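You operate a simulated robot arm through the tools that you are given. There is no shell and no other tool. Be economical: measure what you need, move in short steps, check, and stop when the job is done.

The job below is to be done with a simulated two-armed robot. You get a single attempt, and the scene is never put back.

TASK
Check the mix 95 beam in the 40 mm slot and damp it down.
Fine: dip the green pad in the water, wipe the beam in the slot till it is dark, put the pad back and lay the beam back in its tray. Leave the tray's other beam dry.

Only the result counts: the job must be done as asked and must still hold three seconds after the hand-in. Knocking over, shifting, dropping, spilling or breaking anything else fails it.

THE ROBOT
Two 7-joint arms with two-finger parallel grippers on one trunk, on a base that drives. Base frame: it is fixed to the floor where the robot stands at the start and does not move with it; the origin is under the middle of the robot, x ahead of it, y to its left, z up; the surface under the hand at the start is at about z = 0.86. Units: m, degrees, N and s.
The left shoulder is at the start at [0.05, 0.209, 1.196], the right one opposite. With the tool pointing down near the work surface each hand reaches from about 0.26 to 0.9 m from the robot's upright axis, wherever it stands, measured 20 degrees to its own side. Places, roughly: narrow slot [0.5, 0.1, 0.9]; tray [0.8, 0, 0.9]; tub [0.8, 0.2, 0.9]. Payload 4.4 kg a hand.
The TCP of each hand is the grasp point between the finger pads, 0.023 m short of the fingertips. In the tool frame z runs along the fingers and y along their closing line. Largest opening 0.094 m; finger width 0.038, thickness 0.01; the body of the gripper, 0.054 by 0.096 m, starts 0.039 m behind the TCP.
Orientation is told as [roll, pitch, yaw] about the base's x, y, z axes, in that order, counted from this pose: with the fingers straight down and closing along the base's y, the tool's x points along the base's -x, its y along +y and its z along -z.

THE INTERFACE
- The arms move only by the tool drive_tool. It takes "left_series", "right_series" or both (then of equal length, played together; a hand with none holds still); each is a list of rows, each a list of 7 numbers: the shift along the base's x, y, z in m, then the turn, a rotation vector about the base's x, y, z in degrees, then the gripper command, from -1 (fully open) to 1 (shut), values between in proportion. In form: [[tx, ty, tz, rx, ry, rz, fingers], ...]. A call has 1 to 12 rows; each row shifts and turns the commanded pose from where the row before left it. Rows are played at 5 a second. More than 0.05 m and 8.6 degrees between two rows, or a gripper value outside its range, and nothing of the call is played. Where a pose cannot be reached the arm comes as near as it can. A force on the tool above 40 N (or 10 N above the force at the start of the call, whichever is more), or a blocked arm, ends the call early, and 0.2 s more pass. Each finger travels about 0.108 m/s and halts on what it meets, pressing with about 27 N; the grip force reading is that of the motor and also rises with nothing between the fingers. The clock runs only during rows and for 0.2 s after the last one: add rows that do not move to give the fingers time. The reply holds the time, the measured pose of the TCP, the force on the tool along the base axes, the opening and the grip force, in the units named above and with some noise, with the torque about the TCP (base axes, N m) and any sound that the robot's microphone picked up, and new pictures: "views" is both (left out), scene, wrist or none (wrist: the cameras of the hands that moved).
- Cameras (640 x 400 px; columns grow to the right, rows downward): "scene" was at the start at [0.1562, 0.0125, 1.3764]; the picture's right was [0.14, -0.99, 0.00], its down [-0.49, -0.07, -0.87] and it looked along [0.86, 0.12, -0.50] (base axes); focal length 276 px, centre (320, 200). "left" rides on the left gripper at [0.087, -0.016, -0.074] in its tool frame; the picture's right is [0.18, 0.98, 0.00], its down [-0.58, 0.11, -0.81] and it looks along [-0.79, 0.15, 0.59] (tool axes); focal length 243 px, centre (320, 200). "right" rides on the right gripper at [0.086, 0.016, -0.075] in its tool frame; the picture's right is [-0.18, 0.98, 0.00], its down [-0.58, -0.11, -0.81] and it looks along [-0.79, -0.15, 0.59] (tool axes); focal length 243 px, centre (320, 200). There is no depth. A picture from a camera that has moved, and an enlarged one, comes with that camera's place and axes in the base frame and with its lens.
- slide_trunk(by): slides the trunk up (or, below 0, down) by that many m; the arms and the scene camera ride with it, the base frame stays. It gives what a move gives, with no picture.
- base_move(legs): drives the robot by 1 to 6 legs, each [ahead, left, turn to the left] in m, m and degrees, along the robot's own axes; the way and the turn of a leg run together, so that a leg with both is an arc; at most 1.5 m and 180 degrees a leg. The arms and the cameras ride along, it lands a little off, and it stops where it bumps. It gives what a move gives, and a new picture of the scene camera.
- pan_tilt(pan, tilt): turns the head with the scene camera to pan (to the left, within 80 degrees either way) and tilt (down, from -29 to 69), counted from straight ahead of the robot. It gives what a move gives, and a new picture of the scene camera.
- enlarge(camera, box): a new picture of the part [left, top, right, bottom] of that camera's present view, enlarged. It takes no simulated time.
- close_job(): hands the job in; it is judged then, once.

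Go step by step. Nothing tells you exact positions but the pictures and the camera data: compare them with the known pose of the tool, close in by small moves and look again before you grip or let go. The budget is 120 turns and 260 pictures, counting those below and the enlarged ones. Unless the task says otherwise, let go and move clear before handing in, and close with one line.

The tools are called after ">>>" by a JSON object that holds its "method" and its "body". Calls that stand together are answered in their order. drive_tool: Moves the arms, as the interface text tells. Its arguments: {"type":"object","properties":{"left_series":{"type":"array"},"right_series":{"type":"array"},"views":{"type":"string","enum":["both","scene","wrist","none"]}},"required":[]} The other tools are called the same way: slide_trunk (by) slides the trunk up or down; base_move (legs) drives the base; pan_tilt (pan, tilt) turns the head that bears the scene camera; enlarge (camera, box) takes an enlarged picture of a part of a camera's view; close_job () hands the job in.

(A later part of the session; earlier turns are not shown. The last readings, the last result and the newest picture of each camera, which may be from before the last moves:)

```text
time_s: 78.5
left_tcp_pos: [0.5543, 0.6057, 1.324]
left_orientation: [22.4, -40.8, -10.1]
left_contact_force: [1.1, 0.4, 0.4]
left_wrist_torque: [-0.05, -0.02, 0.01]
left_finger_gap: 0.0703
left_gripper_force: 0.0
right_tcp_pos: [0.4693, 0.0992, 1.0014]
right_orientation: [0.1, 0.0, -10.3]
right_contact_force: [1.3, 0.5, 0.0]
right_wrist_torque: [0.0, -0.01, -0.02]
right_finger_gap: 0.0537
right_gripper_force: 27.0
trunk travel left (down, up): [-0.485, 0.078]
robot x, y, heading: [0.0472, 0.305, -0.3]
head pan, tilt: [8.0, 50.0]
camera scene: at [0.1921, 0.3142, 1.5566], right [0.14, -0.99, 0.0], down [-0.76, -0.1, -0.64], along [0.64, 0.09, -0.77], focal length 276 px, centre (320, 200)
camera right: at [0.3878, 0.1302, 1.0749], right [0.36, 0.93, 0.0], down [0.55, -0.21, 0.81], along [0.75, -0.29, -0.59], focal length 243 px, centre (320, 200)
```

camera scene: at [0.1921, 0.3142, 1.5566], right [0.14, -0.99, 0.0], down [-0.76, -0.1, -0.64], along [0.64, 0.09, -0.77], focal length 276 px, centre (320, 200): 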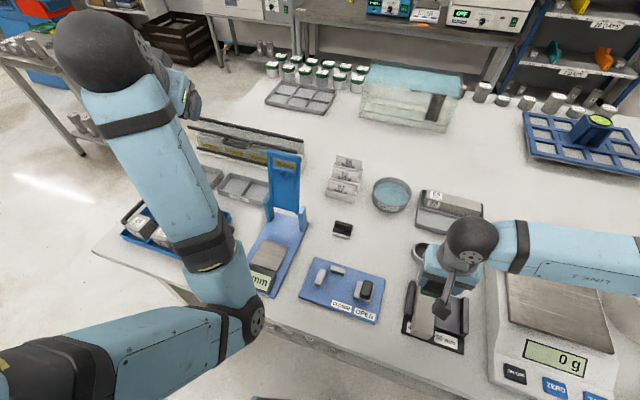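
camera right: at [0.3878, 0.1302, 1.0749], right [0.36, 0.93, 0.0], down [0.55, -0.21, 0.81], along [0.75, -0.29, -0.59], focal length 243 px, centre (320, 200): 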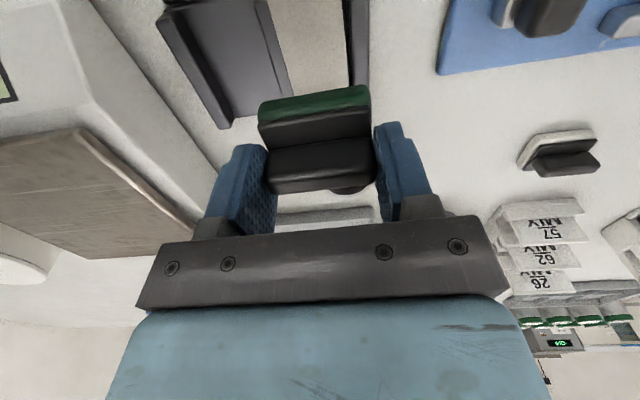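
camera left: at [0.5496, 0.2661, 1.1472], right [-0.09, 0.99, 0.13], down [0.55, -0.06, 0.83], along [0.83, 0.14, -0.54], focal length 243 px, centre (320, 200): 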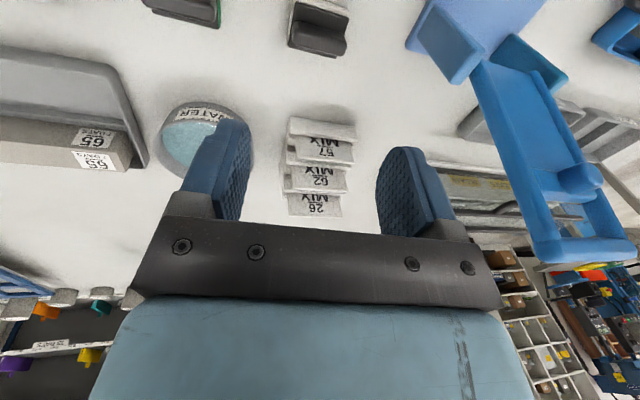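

The wet pad is over the beam. I'll lower it to light contact at the beam's middle.

>>> {"method": "drive_tool", "body": {"right_series": [[0, 0, -0.015, 0, 0, 0, 1], [0, 0, -0.015, 0, 0, 0, 1], [0, 0, -0.01, 0, 0, 0, 1], [0, 0, -0.006, 0, 0, 0, 1], [0, 0, -0.003, 0, 0, 0, 1], [0, 0, 0, 0, 0, 0, 1]], "views": "both"}}

>>> {"method": "enlarge", "body": {"camera": "scene", "box": [390, 220, 490, 350]}}

```text
time_s: 79.9
left_tcp_pos: [0.5526, 0.6053, 1.3236]
left_orientation: [22.3, -40.8, -10.1]
left_contact_force: [0.6, 0.0, -0.3]
left_wrist_torque: [-0.01, 0.0, 0.0]
left_finger_gap: 0.0703
left_gripper_force: 0.1
right_tcp_pos: [0.4709, 0.0995, 0.9526]
right_orientation: [0.1, 0.1, -10.2]
right_contact_force: [0.9, -0.1, -0.5]
right_wrist_torque: [0.0, 0.02, -0.05]
right_finger_gap: 0.0537
right_gripper_force: 26.6
trunk travel left (down, up): [-0.485, 0.078]
robot x, y, heading: [0.0504, 0.3056, -0.5]
head pan, tilt: [8.0, 50.0]
camera scene: at [0.1923, 0.314, 1.5566], right [0.14, -0.99, 0.0], down [-0.76, -0.1, -0.64], along [0.64, 0.09, -0.77], focal length 276 px, centre (320, 200)
camera right: at [0.3875, 0.1306, 1.0263], right [0.36, 0.93, 0.0], down [0.55, -0.21, 0.81], along [0.75, -0.29, -0.59], focal length 243 px, centre (320, 200)
```

scene: 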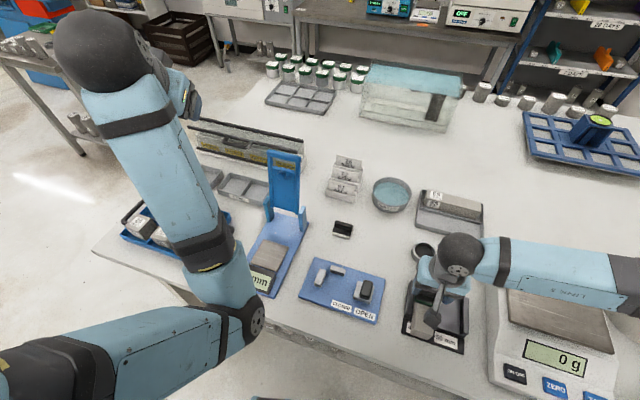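
right: 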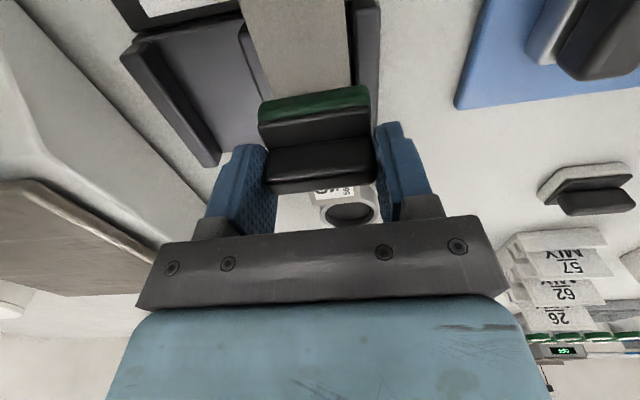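

```text
3.08 times, centred on (440, 285) of scene
camera zoom: at [0.1923, 0.314, 1.5566], right [0.14, -0.99, 0.0], down [-0.76, -0.1, -0.64], along [0.64, 0.09, -0.77], focal length 850 px, centre (-49, -62)
```

zoom: 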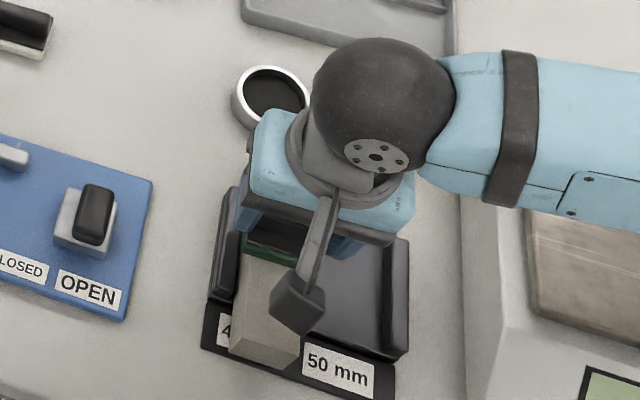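

The pad sits about 4 mm too far left. I'll shift it and feel for light contact in 1 mm steps.

>>> {"method": "drive_tool", "body": {"right_series": [[0, -0.004, 0, 0, 0, 0, 1], [0, 0, -0.001, 0, 0, 0, 1], [0, 0, -0.001, 0, 0, 0, 1], [0, 0, 0, 0, 0, 0, 1]], "views": "none"}}

>>> {"method": "drive_tool", "body": {"right_series": [[0, 0, -0.001, 0, 0, 0, 1], [0, 0, -0.001, 0, 0, 0, 1], [0, 0, 0, 0, 0, 0, 1]], "views": "wrist"}}

```text
time_s: 80.9
left_tcp_pos: [0.5531, 0.606, 1.3238]
left_orientation: [22.4, -40.8, -10.2]
left_contact_force: [0.1, -0.6, 0.2]
left_wrist_torque: [-0.02, -0.01, 0.03]
left_finger_gap: 0.0708
left_gripper_force: 0.0
right_tcp_pos: [0.4696, 0.0952, 0.9514]
right_orientation: [0.1, 0.0, -10.2]
right_contact_force: [-1.4, -2.4, 9.9]
right_wrist_torque: [-0.04, 0.25, 0.08]
right_finger_gap: 0.0536
right_gripper_force: 26.3
trunk travel left (down, up): [-0.485, 0.078]
robot x, y, heading: [0.0486, 0.3062, -0.3]
head pan, tilt: [8.0, 50.0]
```

```text
time_s: 81.7
left_tcp_pos: [0.553, 0.6059, 1.3242]
left_orientation: [22.3, -40.9, -10.2]
left_contact_force: [-0.9, 1.2, 0.3]
left_wrist_torque: [0.01, 0.0, -0.01]
left_finger_gap: 0.0705
left_gripper_force: 0.1
right_tcp_pos: [0.47, 0.0953, 0.9499]
right_orientation: [-0.1, -0.1, -10.1]
right_contact_force: [2.2, -1.7, 21.1]
right_wrist_torque: [-0.04, -0.04, -0.04]
right_finger_gap: 0.0538
right_gripper_force: 27.1
trunk travel left (down, up): [-0.485, 0.078]
robot x, y, heading: [0.0499, 0.3021, -0.1]
head pan, tilt: [8.0, 50.0]
camera right: at [0.3875, 0.1272, 1.0231], right [0.36, 0.93, 0.0], down [0.55, -0.21, 0.81], along [0.75, -0.29, -0.59], focal length 243 px, centre (320, 200)
```

right: 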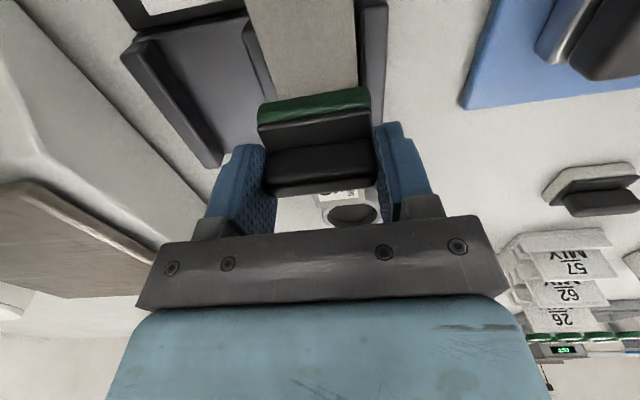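

Contact is firm (21 N). I'll ease off 2 mm and wipe first toward the far end, then back.

>>> {"method": "drive_tool", "body": {"right_series": [[0, 0, 0.0022, 0, 0, 0, 1], [0.008, -0.0014, 0, 0, 0, 0, 1], [0.01, -0.0018, 0, 0, 0, 0, 1], [0.01, -0.0018, 0, 0, 0, 0, 1], [0.01, -0.0018, 0, 0, 0, 0, 1], [0.01, -0.0018, 0, 0, 0, 0, 1], [0, 0, 0, 0, 0, 0, 1]], "views": "both"}}

>>> {"method": "enlarge", "body": {"camera": "scene", "box": [390, 220, 490, 350]}}

```text
time_s: 83.3
left_tcp_pos: [0.5536, 0.6044, 1.3242]
left_orientation: [22.4, -40.8, -10.1]
left_contact_force: [0.5, -0.7, 0.5]
left_wrist_torque: [-0.02, 0.01, 0.0]
left_finger_gap: 0.0709
left_gripper_force: 0.0
right_tcp_pos: [0.5193, 0.0874, 0.9515]
right_orientation: [0.0, 0.1, -10.2]
right_contact_force: [-0.1, 0.6, -0.5]
right_wrist_torque: [-0.01, 0.0, -0.02]
right_finger_gap: 0.0538
right_gripper_force: 26.7
trunk travel left (down, up): [-0.485, 0.078]
robot x, y, heading: [0.0494, 0.3039, -0.2]
head pan, tilt: [8.0, 50.0]
camera scene: at [0.192, 0.314, 1.5566], right [0.14, -0.99, 0.0], down [-0.76, -0.1, -0.64], along [0.64, 0.09, -0.77], focal length 276 px, centre (320, 200)
camera right: at [0.4368, 0.1185, 1.0253], right [0.36, 0.93, 0.0], down [0.55, -0.21, 0.81], along [0.75, -0.29, -0.59], focal length 243 px, centre (320, 200)
```

scene: 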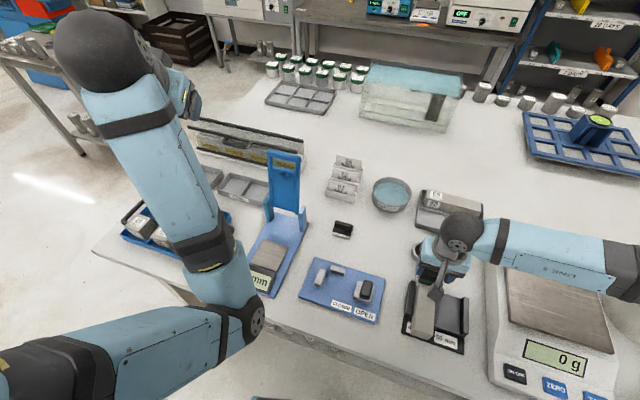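
right: 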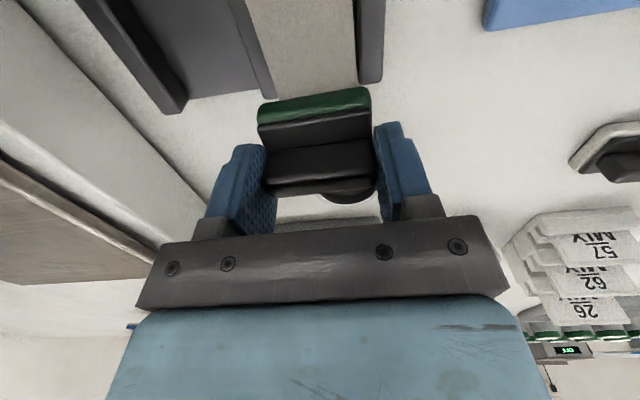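

```text
3.08 times, centred on (440, 285) of scene
camera zoom: at [0.192, 0.314, 1.5566], right [0.14, -0.99, 0.0], down [-0.76, -0.1, -0.64], along [0.64, 0.09, -0.77], focal length 850 px, centre (-49, -62)
```

zoom: 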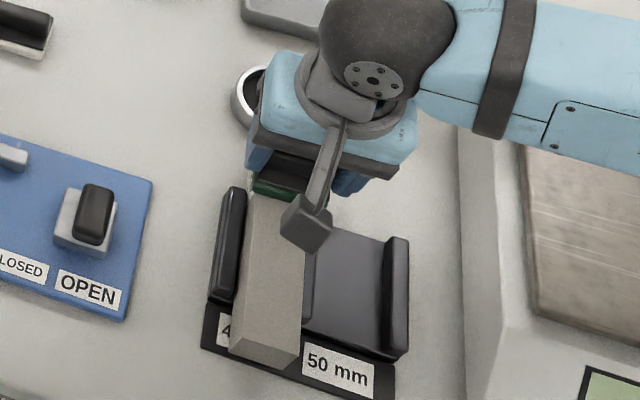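

The pass went without contact. I'll lower until about 8–10 N is felt and wipe back from the far end.

>>> {"method": "drive_tool", "body": {"right_series": [[0.006, -0.001, 0, 0, 0, 0, 1], [0, 0, -0.0015, 0, 0, 0, 1], [0, 0, 0, 0, 0, 0, 1]], "views": "none"}}

>>> {"method": "drive_tool", "body": {"right_series": [[-0.005, 0.0009, -0.0005, 0, 0, 0, 1], [-0.01, 0.0018, 0, 0, 0, 0, 1], [-0.01, 0.0018, 0, 0, 0, 0, 1], [-0.01, 0.0018, 0, 0, 0, 0, 1], [0, 0, 0, 0, 0, 0, 1]], "views": "both"}}

>>> {"method": "enlarge", "body": {"camera": "scene", "box": [390, 220, 490, 350]}}

```text
time_s: 84.1
left_tcp_pos: [0.5542, 0.6046, 1.3237]
left_orientation: [22.5, -40.8, -10.0]
left_contact_force: [0.0, -0.8, 0.3]
left_wrist_torque: [-0.01, -0.02, 0.0]
left_finger_gap: 0.0705
left_gripper_force: 0.1
right_tcp_pos: [0.5227, 0.0851, 0.9505]
right_orientation: [0.1, 0.1, -10.2]
right_contact_force: [0.0, -0.3, -0.6]
right_wrist_torque: [-0.01, -0.01, -0.02]
right_finger_gap: 0.0537
right_gripper_force: 27.5
trunk travel left (down, up): [-0.485, 0.078]
robot x, y, heading: [0.0464, 0.3034, -0.1]
head pan, tilt: [8.0, 50.0]
```

```text
time_s: 85.3
left_tcp_pos: [0.554, 0.6064, 1.3233]
left_orientation: [22.4, -40.7, -10.1]
left_contact_force: [0.2, 1.0, 0.8]
left_wrist_torque: [-0.01, -0.01, 0.0]
left_finger_gap: 0.0705
left_gripper_force: 0.0
right_tcp_pos: [0.4892, 0.0911, 0.9486]
right_orientation: [0.0, 0.1, -10.3]
right_contact_force: [5.4, -1.5, 13.4]
right_wrist_torque: [0.0, -0.21, -0.04]
right_finger_gap: 0.0537
right_gripper_force: 27.4
trunk travel left (down, up): [-0.485, 0.078]
robot x, y, heading: [0.0494, 0.3049, -0.0]
head pan, tilt: [8.0, 50.0]
camera scene: at [0.1918, 0.3145, 1.5568], right [0.14, -0.99, 0.0], down [-0.76, -0.1, -0.64], along [0.64, 0.09, -0.77], focal length 276 px, centre (320, 200)
camera right: at [0.4074, 0.1229, 1.0232], right [0.36, 0.93, 0.0], down [0.55, -0.21, 0.81], along [0.75, -0.29, -0.59], focal length 243 px, centre (320, 200)
```

scene: 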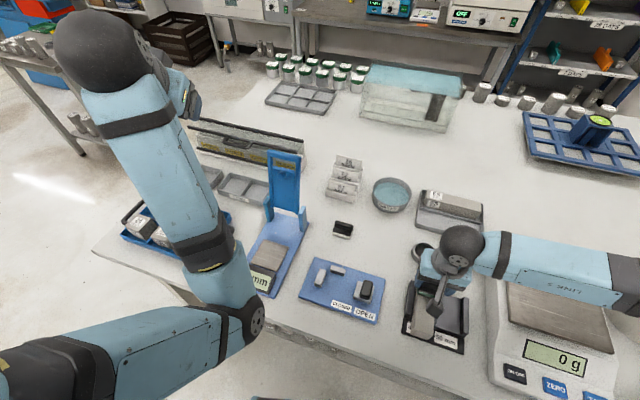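
right: 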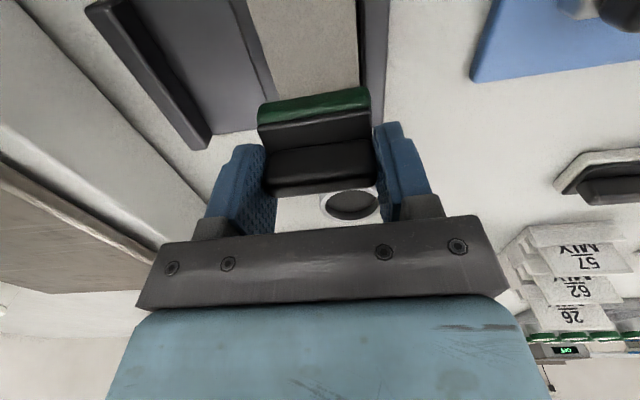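

```text
3.08 times, centred on (440, 285) of scene
camera zoom: at [0.1918, 0.3145, 1.5568], right [0.14, -0.99, 0.0], down [-0.76, -0.1, -0.64], along [0.64, 0.09, -0.77], focal length 850 px, centre (-49, -62)
```

zoom: 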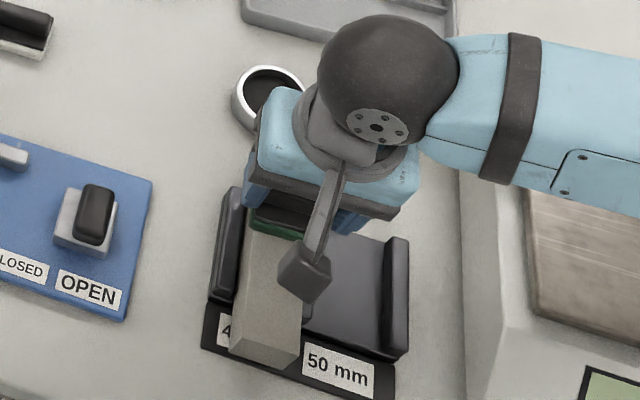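

About 13 N with sliding friction, and the beam stays put. Continuing the wipe to the near end.

>>> {"method": "drive_tool", "body": {"right_series": [[-0.01, 0.0018, 0.0003, 0, 0, 0, 1], [-0.01, 0.0018, 0, 0, 0, 0, 1], [-0.01, 0.0018, 0, 0, 0, 0, 1], [-0.01, 0.0018, 0, 0, 0, 0, 1], [-0.01, 0.0018, 0, 0, 0, 0, 1], [-0.01, 0.0018, 0, 0, 0, 0, 1], [-0.01, 0.0018, 0, 0, 0, 0, 1], [-0.008, 0.0014, 0, 0, 0, 0, 1], [0, 0, 0, 0, 0, 0, 1]], "views": "both"}}

>>> {"method": "enlarge", "body": {"camera": "scene", "box": [390, 220, 490, 350]}}

>>> {"method": "enlarge", "body": {"camera": "right", "box": [220, 60, 420, 240]}}

```text
time_s: 87.3
left_tcp_pos: [0.5535, 0.6065, 1.3245]
left_orientation: [22.4, -40.7, -10.1]
left_contact_force: [0.4, 0.1, 0.3]
left_wrist_torque: [0.0, 0.04, -0.02]
left_finger_gap: 0.0706
left_gripper_force: 0.2
right_tcp_pos: [0.4087, 0.1065, 0.9479]
right_orientation: [-0.1, 0.1, -10.2]
right_contact_force: [6.0, 0.7, 13.5]
right_wrist_torque: [0.02, -0.42, -0.05]
right_finger_gap: 0.0535
right_gripper_force: 27.0
trunk travel left (down, up): [-0.485, 0.078]
robot x, y, heading: [0.0485, 0.3063, -0.2]
head pan, tilt: [8.0, 50.0]
camera scene: at [0.1919, 0.3147, 1.5566], right [0.14, -0.99, 0.0], down [-0.76, -0.1, -0.64], along [0.64, 0.09, -0.77], focal length 276 px, centre (320, 200)
camera right: at [0.3277, 0.1377, 1.0226], right [0.36, 0.93, 0.0], down [0.55, -0.21, 0.81], along [0.75, -0.29, -0.59], focal length 243 px, centre (320, 200)
```

scene: 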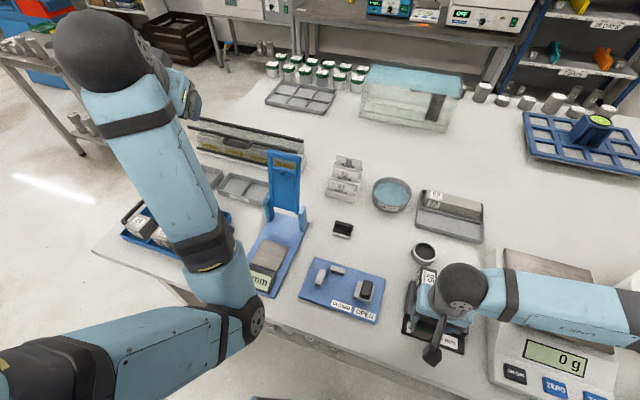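
right: 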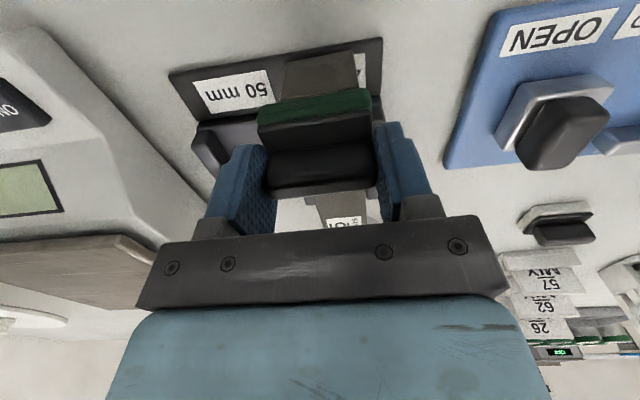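

```text
3.08 times, centred on (440, 285) of scene
camera zoom: at [0.1919, 0.3147, 1.5566], right [0.14, -0.99, 0.0], down [-0.76, -0.1, -0.64], along [0.64, 0.09, -0.77], focal length 850 px, centre (-49, -62)
```

zoom: 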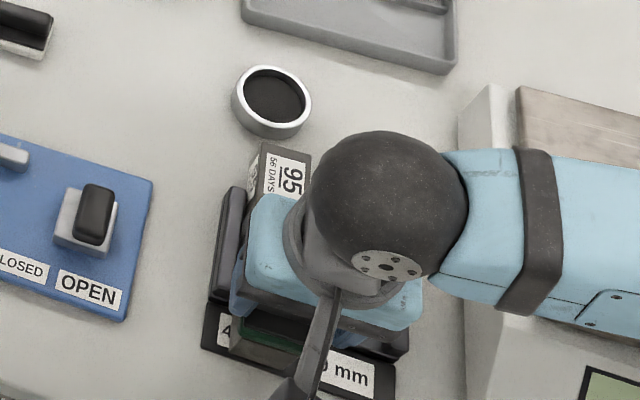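

```text
2.22 times, centred on (320, 150) of right
camera zoom: at [0.3277, 0.1377, 1.0226], right [0.36, 0.93, 0.0], down [0.55, -0.21, 0.81], along [0.75, -0.29, -0.59], focal length 539 px, centre (320, 311)
```

zoom: 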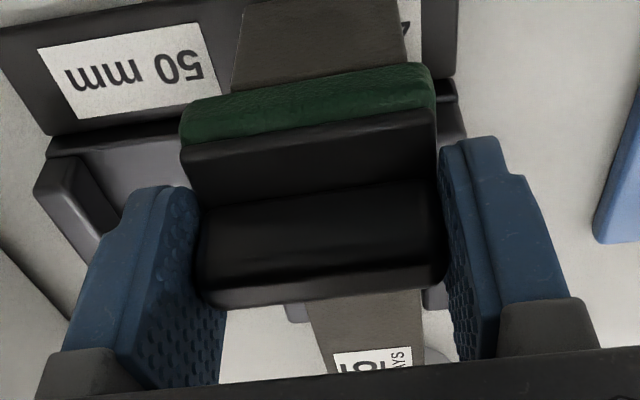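

The beam has gone dark. I'll make one more pass back toward the far end, then lift and inspect.

>>> {"method": "drive_tool", "body": {"right_series": [[0.01, -0.0018, 0, 0, 0, 0, 1], [0.01, -0.0018, 0, 0, 0, 0, 1], [0.012, -0.0021, 0, 0, 0, 0, 1], [0.012, -0.0021, 0, 0, 0, 0, 1], [0.012, -0.0021, 0, 0, 0, 0, 1], [0.012, -0.0021, 0, 0, 0, 0, 1], [0.012, -0.0021, 0, 0, 0, 0, 1], [0.012, -0.0021, 0, 0, 0, 0, 1], [0.012, -0.0021, 0, 0, 0, 0, 1], [0, 0, 0.005, 0, 0, 0, 1], [0, 0, 0.025, 0, 0, 0, 1], [0, 0, 0.03, 0, 0, 0, 1]], "views": "none"}}

>>> {"method": "drive_tool", "body": {"right_series": [[0.02, 0.02, 0.005, 0, 0, 0, 1], [0.02, 0.025, 0.0, 0, 0, 0, 1], [0.025, 0.025, 0.0, 0, 0, 0, 1], [0.025, 0.02, 0.0, 0, 0, 0, 1], [0.02, 0.015, 0.0, 0, 0, 0, 1]], "views": "both"}}

>>> {"method": "enlarge", "body": {"camera": "scene", "box": [390, 180, 490, 350]}}

```text
time_s: 89.9
left_tcp_pos: [0.5534, 0.6052, 1.3235]
left_orientation: [22.3, -40.7, -10.0]
left_contact_force: [0.8, -0.5, -0.7]
left_wrist_torque: [-0.02, 0.01, 0.04]
left_finger_gap: 0.0702
left_gripper_force: 0.0
right_tcp_pos: [0.5126, 0.0877, 1.0092]
right_orientation: [-0.1, 0.0, -10.3]
right_contact_force: [0.4, -0.8, -0.7]
right_wrist_torque: [0.02, 0.04, 0.0]
right_finger_gap: 0.0535
right_gripper_force: 27.5
trunk travel left (down, up): [-0.485, 0.078]
robot x, y, heading: [0.0459, 0.3093, -0.1]
head pan, tilt: [8.0, 50.0]
```

```text
time_s: 91.1
left_tcp_pos: [0.5537, 0.6063, 1.3235]
left_orientation: [22.4, -40.7, -10.1]
left_contact_force: [-0.8, -0.2, 0.1]
left_wrist_torque: [-0.02, -0.01, 0.03]
left_finger_gap: 0.0706
left_gripper_force: 0.1
right_tcp_pos: [0.6238, 0.1918, 1.0142]
right_orientation: [-0.1, 0.1, -10.2]
right_contact_force: [-0.3, -0.1, -1.4]
right_wrist_torque: [-0.04, 0.0, -0.01]
right_finger_gap: 0.0539
right_gripper_force: 27.2
trunk travel left (down, up): [-0.485, 0.078]
robot x, y, heading: [0.0495, 0.3052, -0.2]
head pan, tilt: [8.0, 50.0]
camera scene: at [0.1928, 0.3148, 1.5565], right [0.14, -0.99, 0.0], down [-0.76, -0.1, -0.64], along [0.64, 0.09, -0.77], focal length 276 px, centre (320, 200)
camera right: at [0.5425, 0.2242, 1.0882], right [0.36, 0.93, 0.0], down [0.55, -0.21, 0.81], along [0.75, -0.29, -0.59], focal length 243 px, centre (320, 200)
```

scene: 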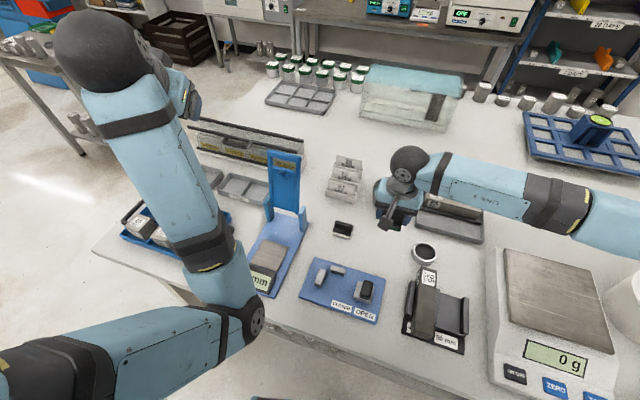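
right: 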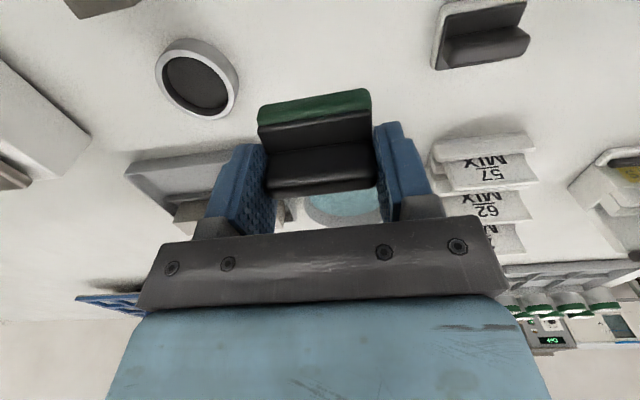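

```text
2.35 times, centred on (440, 265) of scene
camera zoom: at [0.1928, 0.3148, 1.5565], right [0.14, -0.99, 0.0], down [-0.76, -0.1, -0.64], along [0.64, 0.09, -0.77], focal length 650 px, centre (38, 47)
```

zoom: 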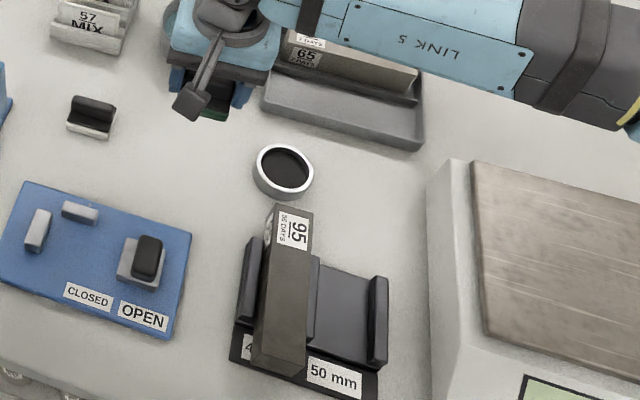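

The beam is evenly dark and still in the slot. Now the pad goes back to its old spot at TCP [0.638, 0.192, 0.900].

>>> {"method": "drive_tool", "body": {"right_series": [[0.014, 0, -0.015, 0, 0, 0, 1], [0, 0, -0.025, 0, 0, 0, 1], [0, 0, -0.025, 0, 0, 0, 1], [0, 0, -0.02, 0, 0, 0, 1], [0, 0, -0.015, 0, 0, 0, 1], [0, 0, -0.008, 0, 0, 0, 1], [0, 0, 0, 0, 0, 0, 1]], "views": "wrist"}}

```text
time_s: 92.7
left_tcp_pos: [0.5539, 0.6056, 1.3236]
left_orientation: [22.4, -40.8, -10.1]
left_contact_force: [-0.1, 0.3, -0.1]
left_wrist_torque: [-0.01, 0.0, -0.01]
left_finger_gap: 0.0706
left_gripper_force: 0.0
right_tcp_pos: [0.6376, 0.1921, 0.9056]
right_orientation: [0.0, 0.2, -10.2]
right_contact_force: [-0.2, 0.3, -0.7]
right_wrist_torque: [0.01, 0.02, 0.02]
right_finger_gap: 0.0537
right_gripper_force: 26.8
trunk travel left (down, up): [-0.485, 0.078]
robot x, y, heading: [0.0499, 0.3052, -0.2]
head pan, tilt: [8.0, 50.0]
camera right: at [0.5566, 0.224, 0.9796], right [0.36, 0.93, 0.0], down [0.55, -0.21, 0.81], along [0.75, -0.29, -0.59], focal length 243 px, centre (320, 200)
```

right: 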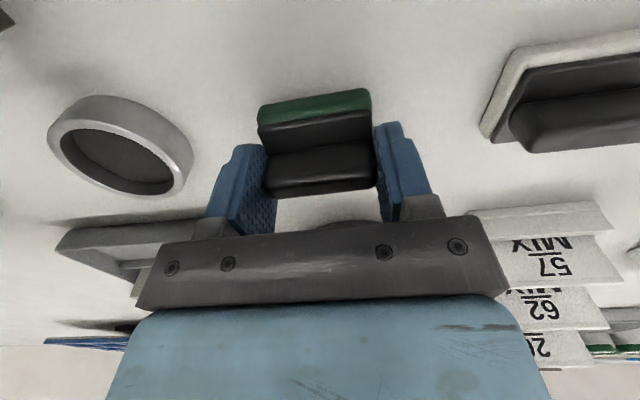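

Right over its spot. Lowering to touch, 1–2 mm at a time.

>>> {"method": "drive_tool", "body": {"right_series": [[0, 0, -0.002, 0, 0, 0, 1], [0, 0, -0.002, 0, 0, 0, 1], [0, 0, -0.0015, 0, 0, 0, 1], [0, 0, 0, 0, 0, 0, 1]], "views": "none"}}

>>> {"method": "drive_tool", "body": {"right_series": [[0, 0, -0.001, 0, 0, 0, 1], [0, 0, -0.001, 0, 0, 0, 1], [0, 0, 0, 0, 0, 0, 1]], "views": "none"}}

```text
time_s: 93.7
left_tcp_pos: [0.5538, 0.605, 1.324]
left_orientation: [22.3, -40.7, -10.2]
left_contact_force: [0.6, -0.3, -0.3]
left_wrist_torque: [-0.03, 0.04, 0.01]
left_finger_gap: 0.0706
left_gripper_force: 0.0
right_tcp_pos: [0.6383, 0.1922, 0.9009]
right_orientation: [0.0, 0.1, -10.2]
right_contact_force: [0.6, 0.4, -0.7]
right_wrist_torque: [0.0, 0.0, 0.0]
right_finger_gap: 0.0536
right_gripper_force: 27.1
trunk travel left (down, up): [-0.485, 0.078]
robot x, y, heading: [0.0461, 0.3004, -0.2]
head pan, tilt: [8.0, 50.0]
```

```text
time_s: 94.5
left_tcp_pos: [0.5541, 0.6052, 1.3239]
left_orientation: [22.4, -40.9, -10.1]
left_contact_force: [0.2, 0.1, -0.2]
left_wrist_torque: [0.02, 0.0, 0.02]
left_finger_gap: 0.0703
left_gripper_force: 0.1
right_tcp_pos: [0.6379, 0.1929, 0.8984]
right_orientation: [0.0, 0.1, -10.2]
right_contact_force: [0.2, -0.9, -0.4]
right_wrist_torque: [-0.01, 0.03, -0.01]
right_finger_gap: 0.0538
right_gripper_force: 26.7
trunk travel left (down, up): [-0.485, 0.078]
robot x, y, heading: [0.0486, 0.302, -0.3]
head pan, tilt: [8.0, 50.0]
```

>>> {"method": "drive_tool", "body": {"right_series": [[0, 0, -0.001, 0, 0, 0, 1], [0, 0, -0.001, 0, 0, 0, 1], [0, 0, -0.0005, 0, 0, 0, 1], [0, 0, 0, 0, 0, 0, 1]], "views": "wrist"}}

```text
time_s: 95.5
left_tcp_pos: [0.5523, 0.606, 1.3243]
left_orientation: [22.4, -40.7, -10.1]
left_contact_force: [0.3, 0.1, -0.5]
left_wrist_torque: [-0.04, -0.01, 0.02]
left_finger_gap: 0.0705
left_gripper_force: 0.0
right_tcp_pos: [0.6385, 0.1919, 0.8978]
right_orientation: [0.0, -0.1, -10.2]
right_contact_force: [-0.5, -0.7, 9.2]
right_wrist_torque: [-0.06, 0.28, 0.01]
right_finger_gap: 0.0538
right_gripper_force: 26.5
trunk travel left (down, up): [-0.485, 0.078]
robot x, y, heading: [0.0505, 0.3053, 0.1]
head pan, tilt: [8.0, 50.0]
camera right: at [0.5566, 0.2242, 0.9707], right [0.36, 0.93, 0.0], down [0.55, -0.21, 0.81], along [0.75, -0.29, -0.59], focal length 243 px, centre (320, 200)
```

right: 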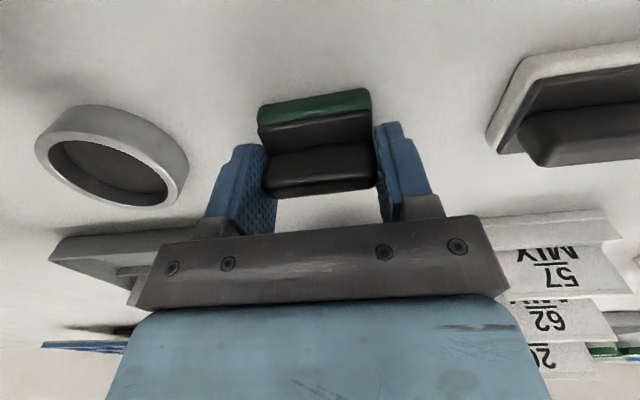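

The pad touches the table (9 N). I'll release it and rise straight up.

>>> {"method": "drive_tool", "body": {"right_series": [[0, 0, 0.001, 0, 0, 0, 0.0], [0, 0, 0, 0, 0, 0, -0.3], [0, 0, 0, 0, 0, 0, -0.6], [0, 0, 0.01, 0, 0, 0, -0.6], [0, 0, 0.025, 0, 0, 0, -0.6], [0, 0, 0.03, 0, 0, 0, -0.6], [0, 0, 0.03, 0, 0, 0, -0.6], [0, 0, 0.02, 0, 0, 0, -0.6]], "views": "both"}}

>>> {"method": "enlarge", "body": {"camera": "right", "box": [220, 20, 460, 170]}}

```text
time_s: 97.3
left_tcp_pos: [0.5532, 0.6051, 1.3238]
left_orientation: [22.4, -40.8, -10.1]
left_contact_force: [0.5, -0.5, -0.6]
left_wrist_torque: [0.02, 0.04, -0.01]
left_finger_gap: 0.0707
left_gripper_force: 0.1
right_tcp_pos: [0.639, 0.1937, 1.012]
right_orientation: [0.0, 0.1, -10.2]
right_contact_force: [-0.4, 0.4, 0.3]
right_wrist_torque: [0.01, 0.02, 0.01]
right_finger_gap: 0.0755
right_gripper_force: 0.0
trunk travel left (down, up): [-0.485, 0.078]
robot x, y, heading: [0.0489, 0.3034, -0.3]
head pan, tilt: [8.0, 50.0]
camera scene: at [0.192, 0.3142, 1.5566], right [0.14, -0.99, 0.0], down [-0.76, -0.1, -0.64], along [0.64, 0.09, -0.77], focal length 276 px, centre (320, 200)
camera right: at [0.5579, 0.2252, 1.0851], right [0.36, 0.93, 0.0], down [0.55, -0.21, 0.81], along [0.75, -0.29, -0.59], focal length 243 px, centre (320, 200)
```

scene: 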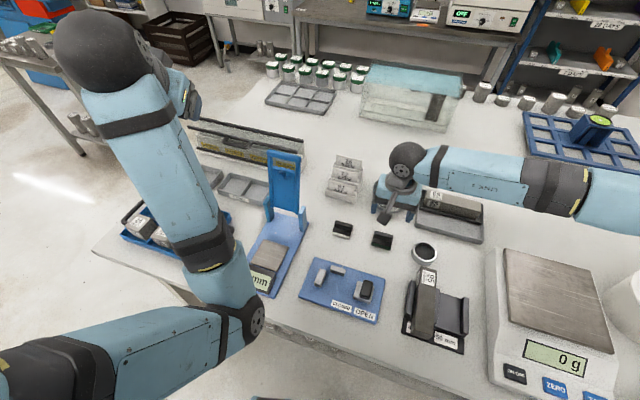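
right: 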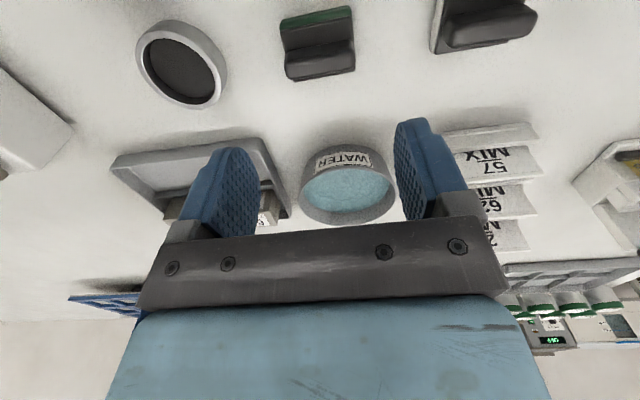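

```text
2.67 times, centred on (340, 95) of right
camera zoom: at [0.5579, 0.2252, 1.0851], right [0.36, 0.93, 0.0], down [0.55, -0.21, 0.81], along [0.75, -0.29, -0.59], focal length 647 px, centre (267, 480)
```

zoom: 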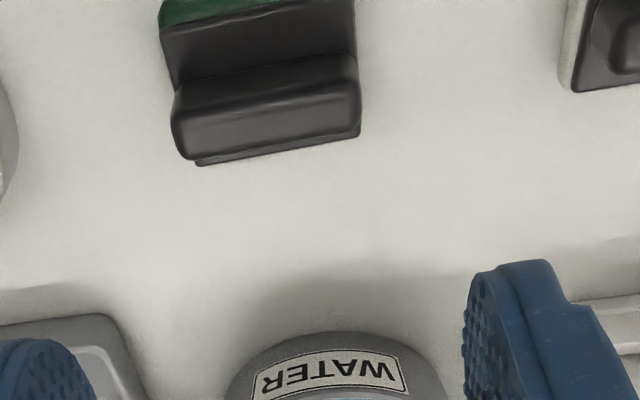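

The pad is back upright where it was. Before lifting the beam, I'll rehearse with the empty right hand: over the tray at yaw -100°, checking reach.

>>> {"method": "drive_tool", "body": {"right_series": [[0.008, -0.016, 0.005, 0, 0, -7.5, -0.5], [0.008, -0.016, 0.005, 0, 0, -7.5, -0.5], [0.008, -0.017, 0.005, 0, 0, -7.5, -0.5], [0.007, -0.017, 0.005, 0, 0, -7.5, -0.5], [0.007, -0.017, 0, 0, 0, -7.5, -0.5], [0.007, -0.017, 0, 0, 0, -7.5, -0.5], [0.007, -0.017, 0, 0, 0, -7.5, -0.5], [0.007, -0.017, 0, 0, 0, -7.5, -0.5], [0.007, -0.016, 0, 0, 0, -7.5, -0.5], [0.007, -0.016, 0, 0, 0, -7.5, -0.5], [0.006, -0.016, 0, 0, 0, -7.5, -0.5], [0.006, -0.016, 0, 0, 0, -7.5, -0.5]], "views": "both"}}

```text
time_s: 99.9
left_tcp_pos: [0.5542, 0.6047, 1.3235]
left_orientation: [22.5, -40.7, -10.1]
left_contact_force: [1.1, 0.1, -0.6]
left_wrist_torque: [-0.03, 0.01, 0.0]
left_finger_gap: 0.0703
left_gripper_force: 0.0
right_tcp_pos: [0.7238, -0.0056, 1.0324]
right_orientation: [0.0, 0.1, -100.4]
right_contact_force: [0.0, -0.6, 0.2]
right_wrist_torque: [0.0, -0.01, -0.01]
right_finger_gap: 0.0704
right_gripper_force: 0.1
trunk travel left (down, up): [-0.485, 0.078]
robot x, y, heading: [0.0513, 0.3019, -0.1]
head pan, tilt: [8.0, 50.0]
camera scene: at [0.1922, 0.3136, 1.5566], right [0.14, -0.99, 0.0], down [-0.76, -0.1, -0.64], along [0.64, 0.09, -0.77], focal length 276 px, centre (320, 200)
camera right: at [0.756, 0.0766, 1.1062], right [0.93, -0.36, 0.0], down [-0.21, -0.55, 0.81], along [-0.29, -0.75, -0.59], focal length 243 px, centre (320, 200)
```

scene: 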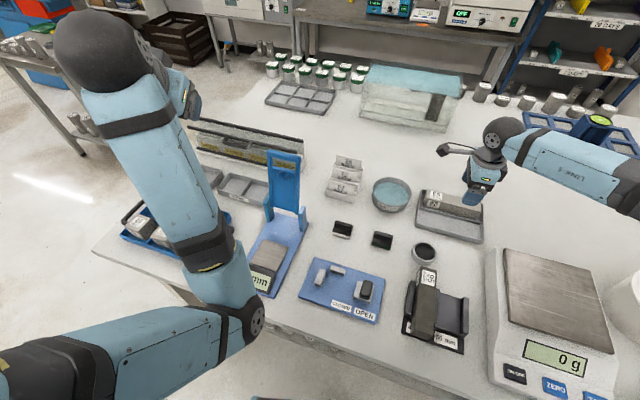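
right: 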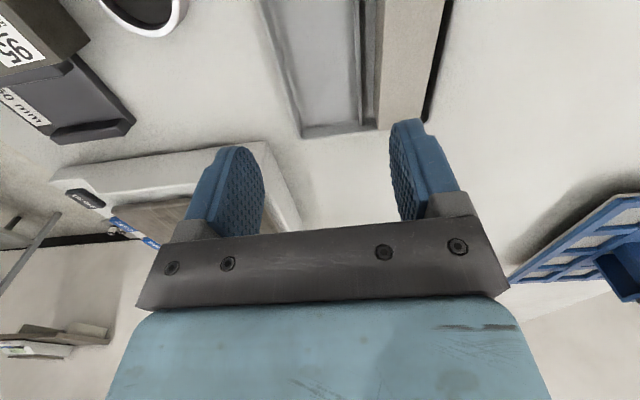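

The right hand reaches the tray at -100° with no trouble. Now back over the beam in the slot at -10°.

>>> {"method": "drive_tool", "body": {"right_series": [[-0.02, 0.01, 0, 0, 0, 7.5, -0.5], [-0.021, 0.008, 0, 0, 0, 7.5, -0.5], [-0.021, 0.008, 0, 0, 0, 7.5, -0.5], [-0.021, 0.008, 0, 0, 0, 7.5, -0.5], [-0.021, 0.008, 0, 0, 0, 7.5, -0.5], [-0.021, 0.008, 0, 0, 0, 7.5, -0.5], [-0.021, 0.008, 0, 0, 0, 7.5, -0.5], [-0.021, 0.009, 0, 0, 0, 7.5, -0.5], [-0.021, 0.009, 0, 0, 0, 7.5, -0.5], [-0.022, 0.009, 0, 0, 0, 7.5, -0.5], [-0.022, 0.009, 0, 0, 0, 7.5, -0.5], [-0.022, 0.009, 0, 0, 0, 7.5, -0.5]], "views": "both"}}

>>> {"method": "enlarge", "body": {"camera": "right", "box": [150, 0, 470, 200]}}

>>> {"method": "enlarge", "body": {"camera": "scene", "box": [380, 160, 500, 250]}}

```text
time_s: 102.5
left_tcp_pos: [0.5536, 0.6058, 1.3242]
left_orientation: [22.4, -40.9, -10.1]
left_contact_force: [-0.5, 0.1, 0.6]
left_wrist_torque: [0.02, 0.01, -0.01]
left_finger_gap: 0.0705
left_gripper_force: 0.0
right_tcp_pos: [0.4677, 0.0971, 1.0318]
right_orientation: [0.0, 0.2, -10.0]
right_contact_force: [0.4, 0.7, -0.4]
right_wrist_torque: [-0.01, 0.01, 0.0]
right_finger_gap: 0.0705
right_gripper_force: 0.1
trunk travel left (down, up): [-0.485, 0.078]
robot x, y, heading: [0.0517, 0.3042, -0.1]
head pan, tilt: [8.0, 50.0]
camera scene: at [0.1918, 0.3142, 1.5567], right [0.14, -0.99, 0.0], down [-0.76, -0.1, -0.64], along [0.64, 0.09, -0.77], focal length 276 px, centre (320, 200)
camera right: at [0.3865, 0.1294, 1.1054], right [0.35, 0.94, 0.0], down [0.55, -0.21, 0.81], along [0.75, -0.29, -0.59], focal length 243 px, centre (320, 200)
```

scene: 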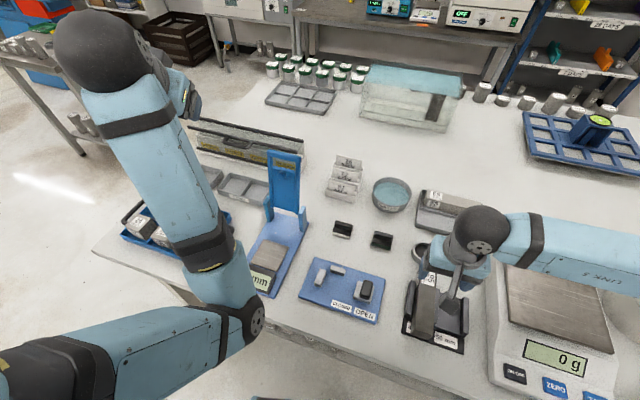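
right: 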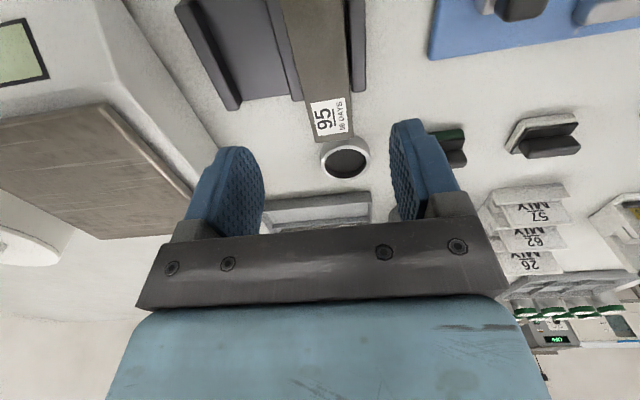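

```text
2.00 times, centred on (310, 100) of right
camera zoom: at [0.3865, 0.1294, 1.1054], right [0.35, 0.94, 0.0], down [0.55, -0.21, 0.81], along [0.75, -0.29, -0.59], focal length 485 px, centre (340, 400)
```

zoom: 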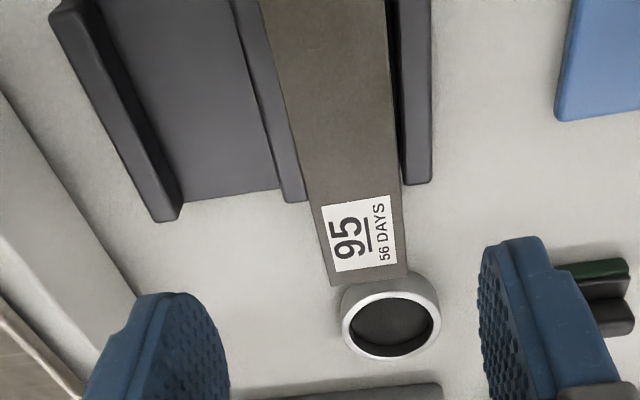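

```text
4.44 times, centred on (440, 205) of scene
camera zoom: at [0.1918, 0.3142, 1.5567], right [0.14, -0.99, 0.0], down [-0.76, -0.1, -0.64], along [0.64, 0.09, -0.77], focal length 1228 px, centre (-213, 178)
```

zoom: 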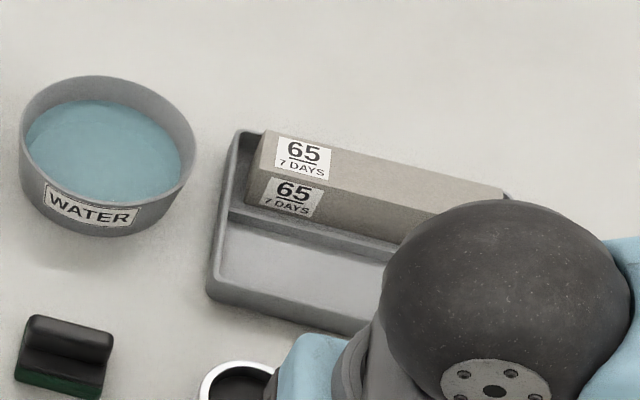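

Beam centre is about [0.465, 0.100] at -10.5°. I'll descend with a 60 mm opening to just above the rails.

>>> {"method": "drive_tool", "body": {"right_series": [[-0.001, 0.002, -0.025, 0, 0, -0.4, -0.3], [0, 0, -0.03, 0, 0, 0, -0.3], [0, 0, -0.03, 0, 0, 0, -0.3], [0, 0, -0.015, 0, 0, 0, -0.3], [0, 0, -0.01, 0, 0, 0, -0.3], [0, 0, -0.005, 0, 0, 0, -0.3], [0, 0, 0, 0, 0, 0, -0.3]], "views": "wrist"}}

>>> {"method": "enlarge", "body": {"camera": "right", "box": [150, 50, 470, 250]}}

```text
time_s: 104.1
left_tcp_pos: [0.5541, 0.605, 1.3245]
left_orientation: [22.4, -40.7, -10.1]
left_contact_force: [-0.9, -0.4, -0.4]
left_wrist_torque: [-0.01, -0.04, -0.03]
left_finger_gap: 0.0704
left_gripper_force: 0.1
right_tcp_pos: [0.469, 0.0981, 0.9175]
right_orientation: [0.0, 0.1, -10.6]
right_contact_force: [-0.1, -0.1, -0.5]
right_wrist_torque: [-0.01, -0.04, -0.01]
right_finger_gap: 0.0609
right_gripper_force: 0.1
trunk travel left (down, up): [-0.485, 0.078]
robot x, y, heading: [0.0467, 0.3019, -0.1]
head pan, tilt: [8.0, 50.0]
camera right: at [0.3876, 0.1312, 0.9916], right [0.36, 0.93, 0.0], down [0.55, -0.21, 0.81], along [0.75, -0.29, -0.59], focal length 243 px, centre (320, 200)
```

right: 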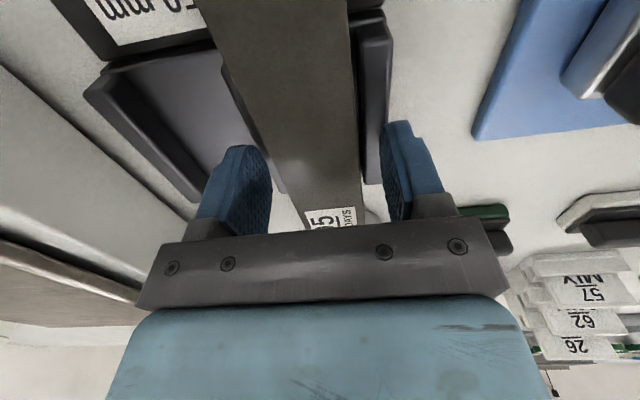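

```text
2.00 times, centred on (310, 150) of right
camera zoom: at [0.3876, 0.1312, 0.9916], right [0.36, 0.93, 0.0], down [0.55, -0.21, 0.81], along [0.75, -0.29, -0.59], focal length 485 px, centre (340, 300)
```

zoom: 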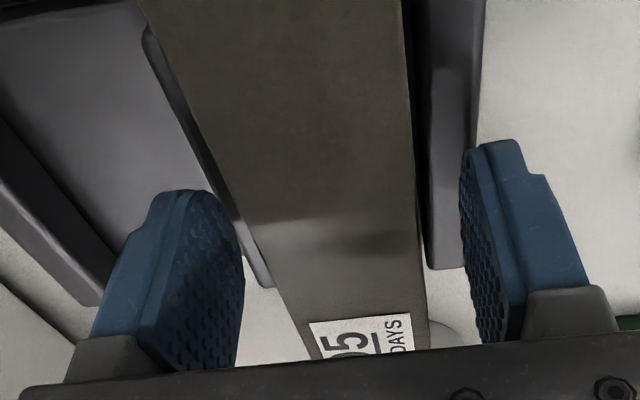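

Well aligned. I'll take the last 7 mm gently, then close.

>>> {"method": "drive_tool", "body": {"right_series": [[0, 0, -0.003, 0, 0, 0, -0.3], [0, 0, -0.003, 0, 0, 0, -0.3], [0, 0, -0.001, 0, 0, 0, -0.3], [0, 0, 0, 0, 0, 0, -0.3]], "views": "none"}}

>>> {"method": "drive_tool", "body": {"right_series": [[0, 0, 0, 0, 0, 0, 0.0], [0, 0, 0, 0, 0, 0, 0.3], [0, 0, 0, 0, 0, 0, 1], [0, 0, 0, 0, 0, 0, 1], [0, 0, 0, 0, 0, 0, 1], [0, 0, 0, 0, 0, 0, 1]], "views": "wrist"}}

```text
time_s: 105.1
left_tcp_pos: [0.552, 0.6043, 1.3249]
left_orientation: [22.5, -41.0, -10.1]
left_contact_force: [0.2, 0.1, 0.2]
left_wrist_torque: [-0.02, 0.0, 0.01]
left_finger_gap: 0.0703
left_gripper_force: 0.0
right_tcp_pos: [0.468, 0.0981, 0.9135]
right_orientation: [0.0, -0.2, -10.6]
right_contact_force: [1.2, -10.0, 35.1]
right_wrist_torque: [-0.39, 0.6, 0.63]
right_finger_gap: 0.0604
right_gripper_force: 0.1
trunk travel left (down, up): [-0.485, 0.078]
robot x, y, heading: [0.052, 0.3034, -0.2]
head pan, tilt: [8.0, 50.0]
```

```text
time_s: 105.7
left_tcp_pos: [0.5521, 0.6047, 1.3252]
left_orientation: [22.5, -40.9, -10.2]
left_contact_force: [0.6, -0.5, 0.0]
left_wrist_torque: [0.04, 0.0, 0.04]
left_finger_gap: 0.0706
left_gripper_force: 0.0
right_tcp_pos: [0.4674, 0.0981, 0.9131]
right_orientation: [0.1, -0.1, -10.6]
right_contact_force: [-9.3, -2.1, 21.6]
right_wrist_torque: [-0.6, 0.55, -0.02]
right_finger_gap: 0.0399
right_gripper_force: 27.1
trunk travel left (down, up): [-0.485, 0.078]
robot x, y, heading: [0.0474, 0.3041, -0.1]
head pan, tilt: [8.0, 50.0]
stopped in row 3 (right hand): the force on the tool passed its limit at 46 N (the readings are from after the stop); the commanded pose is now the measured one
camera right: at [0.3857, 0.1311, 0.9865], right [0.36, 0.93, 0.0], down [0.55, -0.21, 0.81], along [0.75, -0.29, -0.59], focal length 243 px, centre (320, 200)
```

right: 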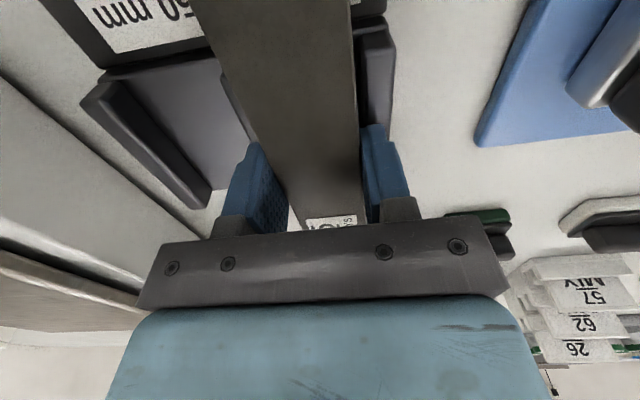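

The finger tips met the rail tops (z≈0.890), but the beam is gripped at 40 mm. I'll relieve that by lifting very slowly.

>>> {"method": "drive_tool", "body": {"right_series": [[0, 0, 0.001, 0, 0, 0, 1], [0, 0, 0.001, 0, 0, 0, 1], [0, 0, 0.001, 0, 0, 0, 1], [0, 0, 0.001, 0, 0, 0, 1], [0, 0, 0.001, 0, 0, 0, 1], [0, 0, 0.001, 0, 0, 0, 1], [0, 0, 0, 0, 0, 0, 1]], "views": "wrist"}}

```text
time_s: 107.3
left_tcp_pos: [0.5542, 0.6052, 1.3243]
left_orientation: [22.5, -40.7, -10.1]
left_contact_force: [-0.2, -0.5, 1.0]
left_wrist_torque: [-0.02, 0.0, 0.0]
left_finger_gap: 0.0702
left_gripper_force: 0.2
right_tcp_pos: [0.4694, 0.0987, 0.917]
right_orientation: [0.0, 0.0, -10.7]
right_contact_force: [-0.2, 0.2, -5.0]
right_wrist_torque: [0.01, -0.01, -0.01]
right_finger_gap: 0.0398
right_gripper_force: 26.7
trunk travel left (down, up): [-0.485, 0.078]
robot x, y, heading: [0.0494, 0.3025, -0.0]
head pan, tilt: [8.0, 50.0]
camera right: at [0.3877, 0.1307, 0.9911], right [0.36, 0.93, 0.0], down [0.55, -0.21, 0.81], along [0.75, -0.29, -0.59], focal length 243 px, centre (320, 200)
```

right: 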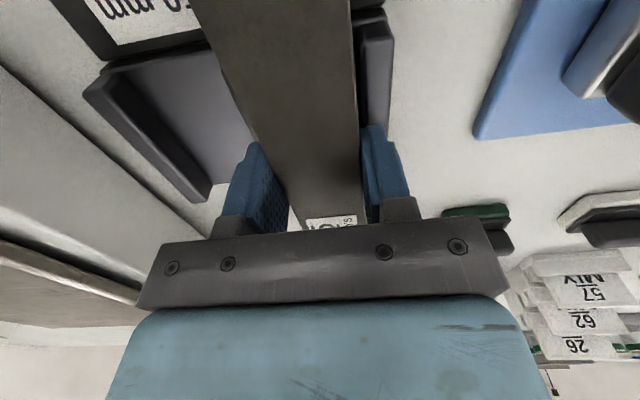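

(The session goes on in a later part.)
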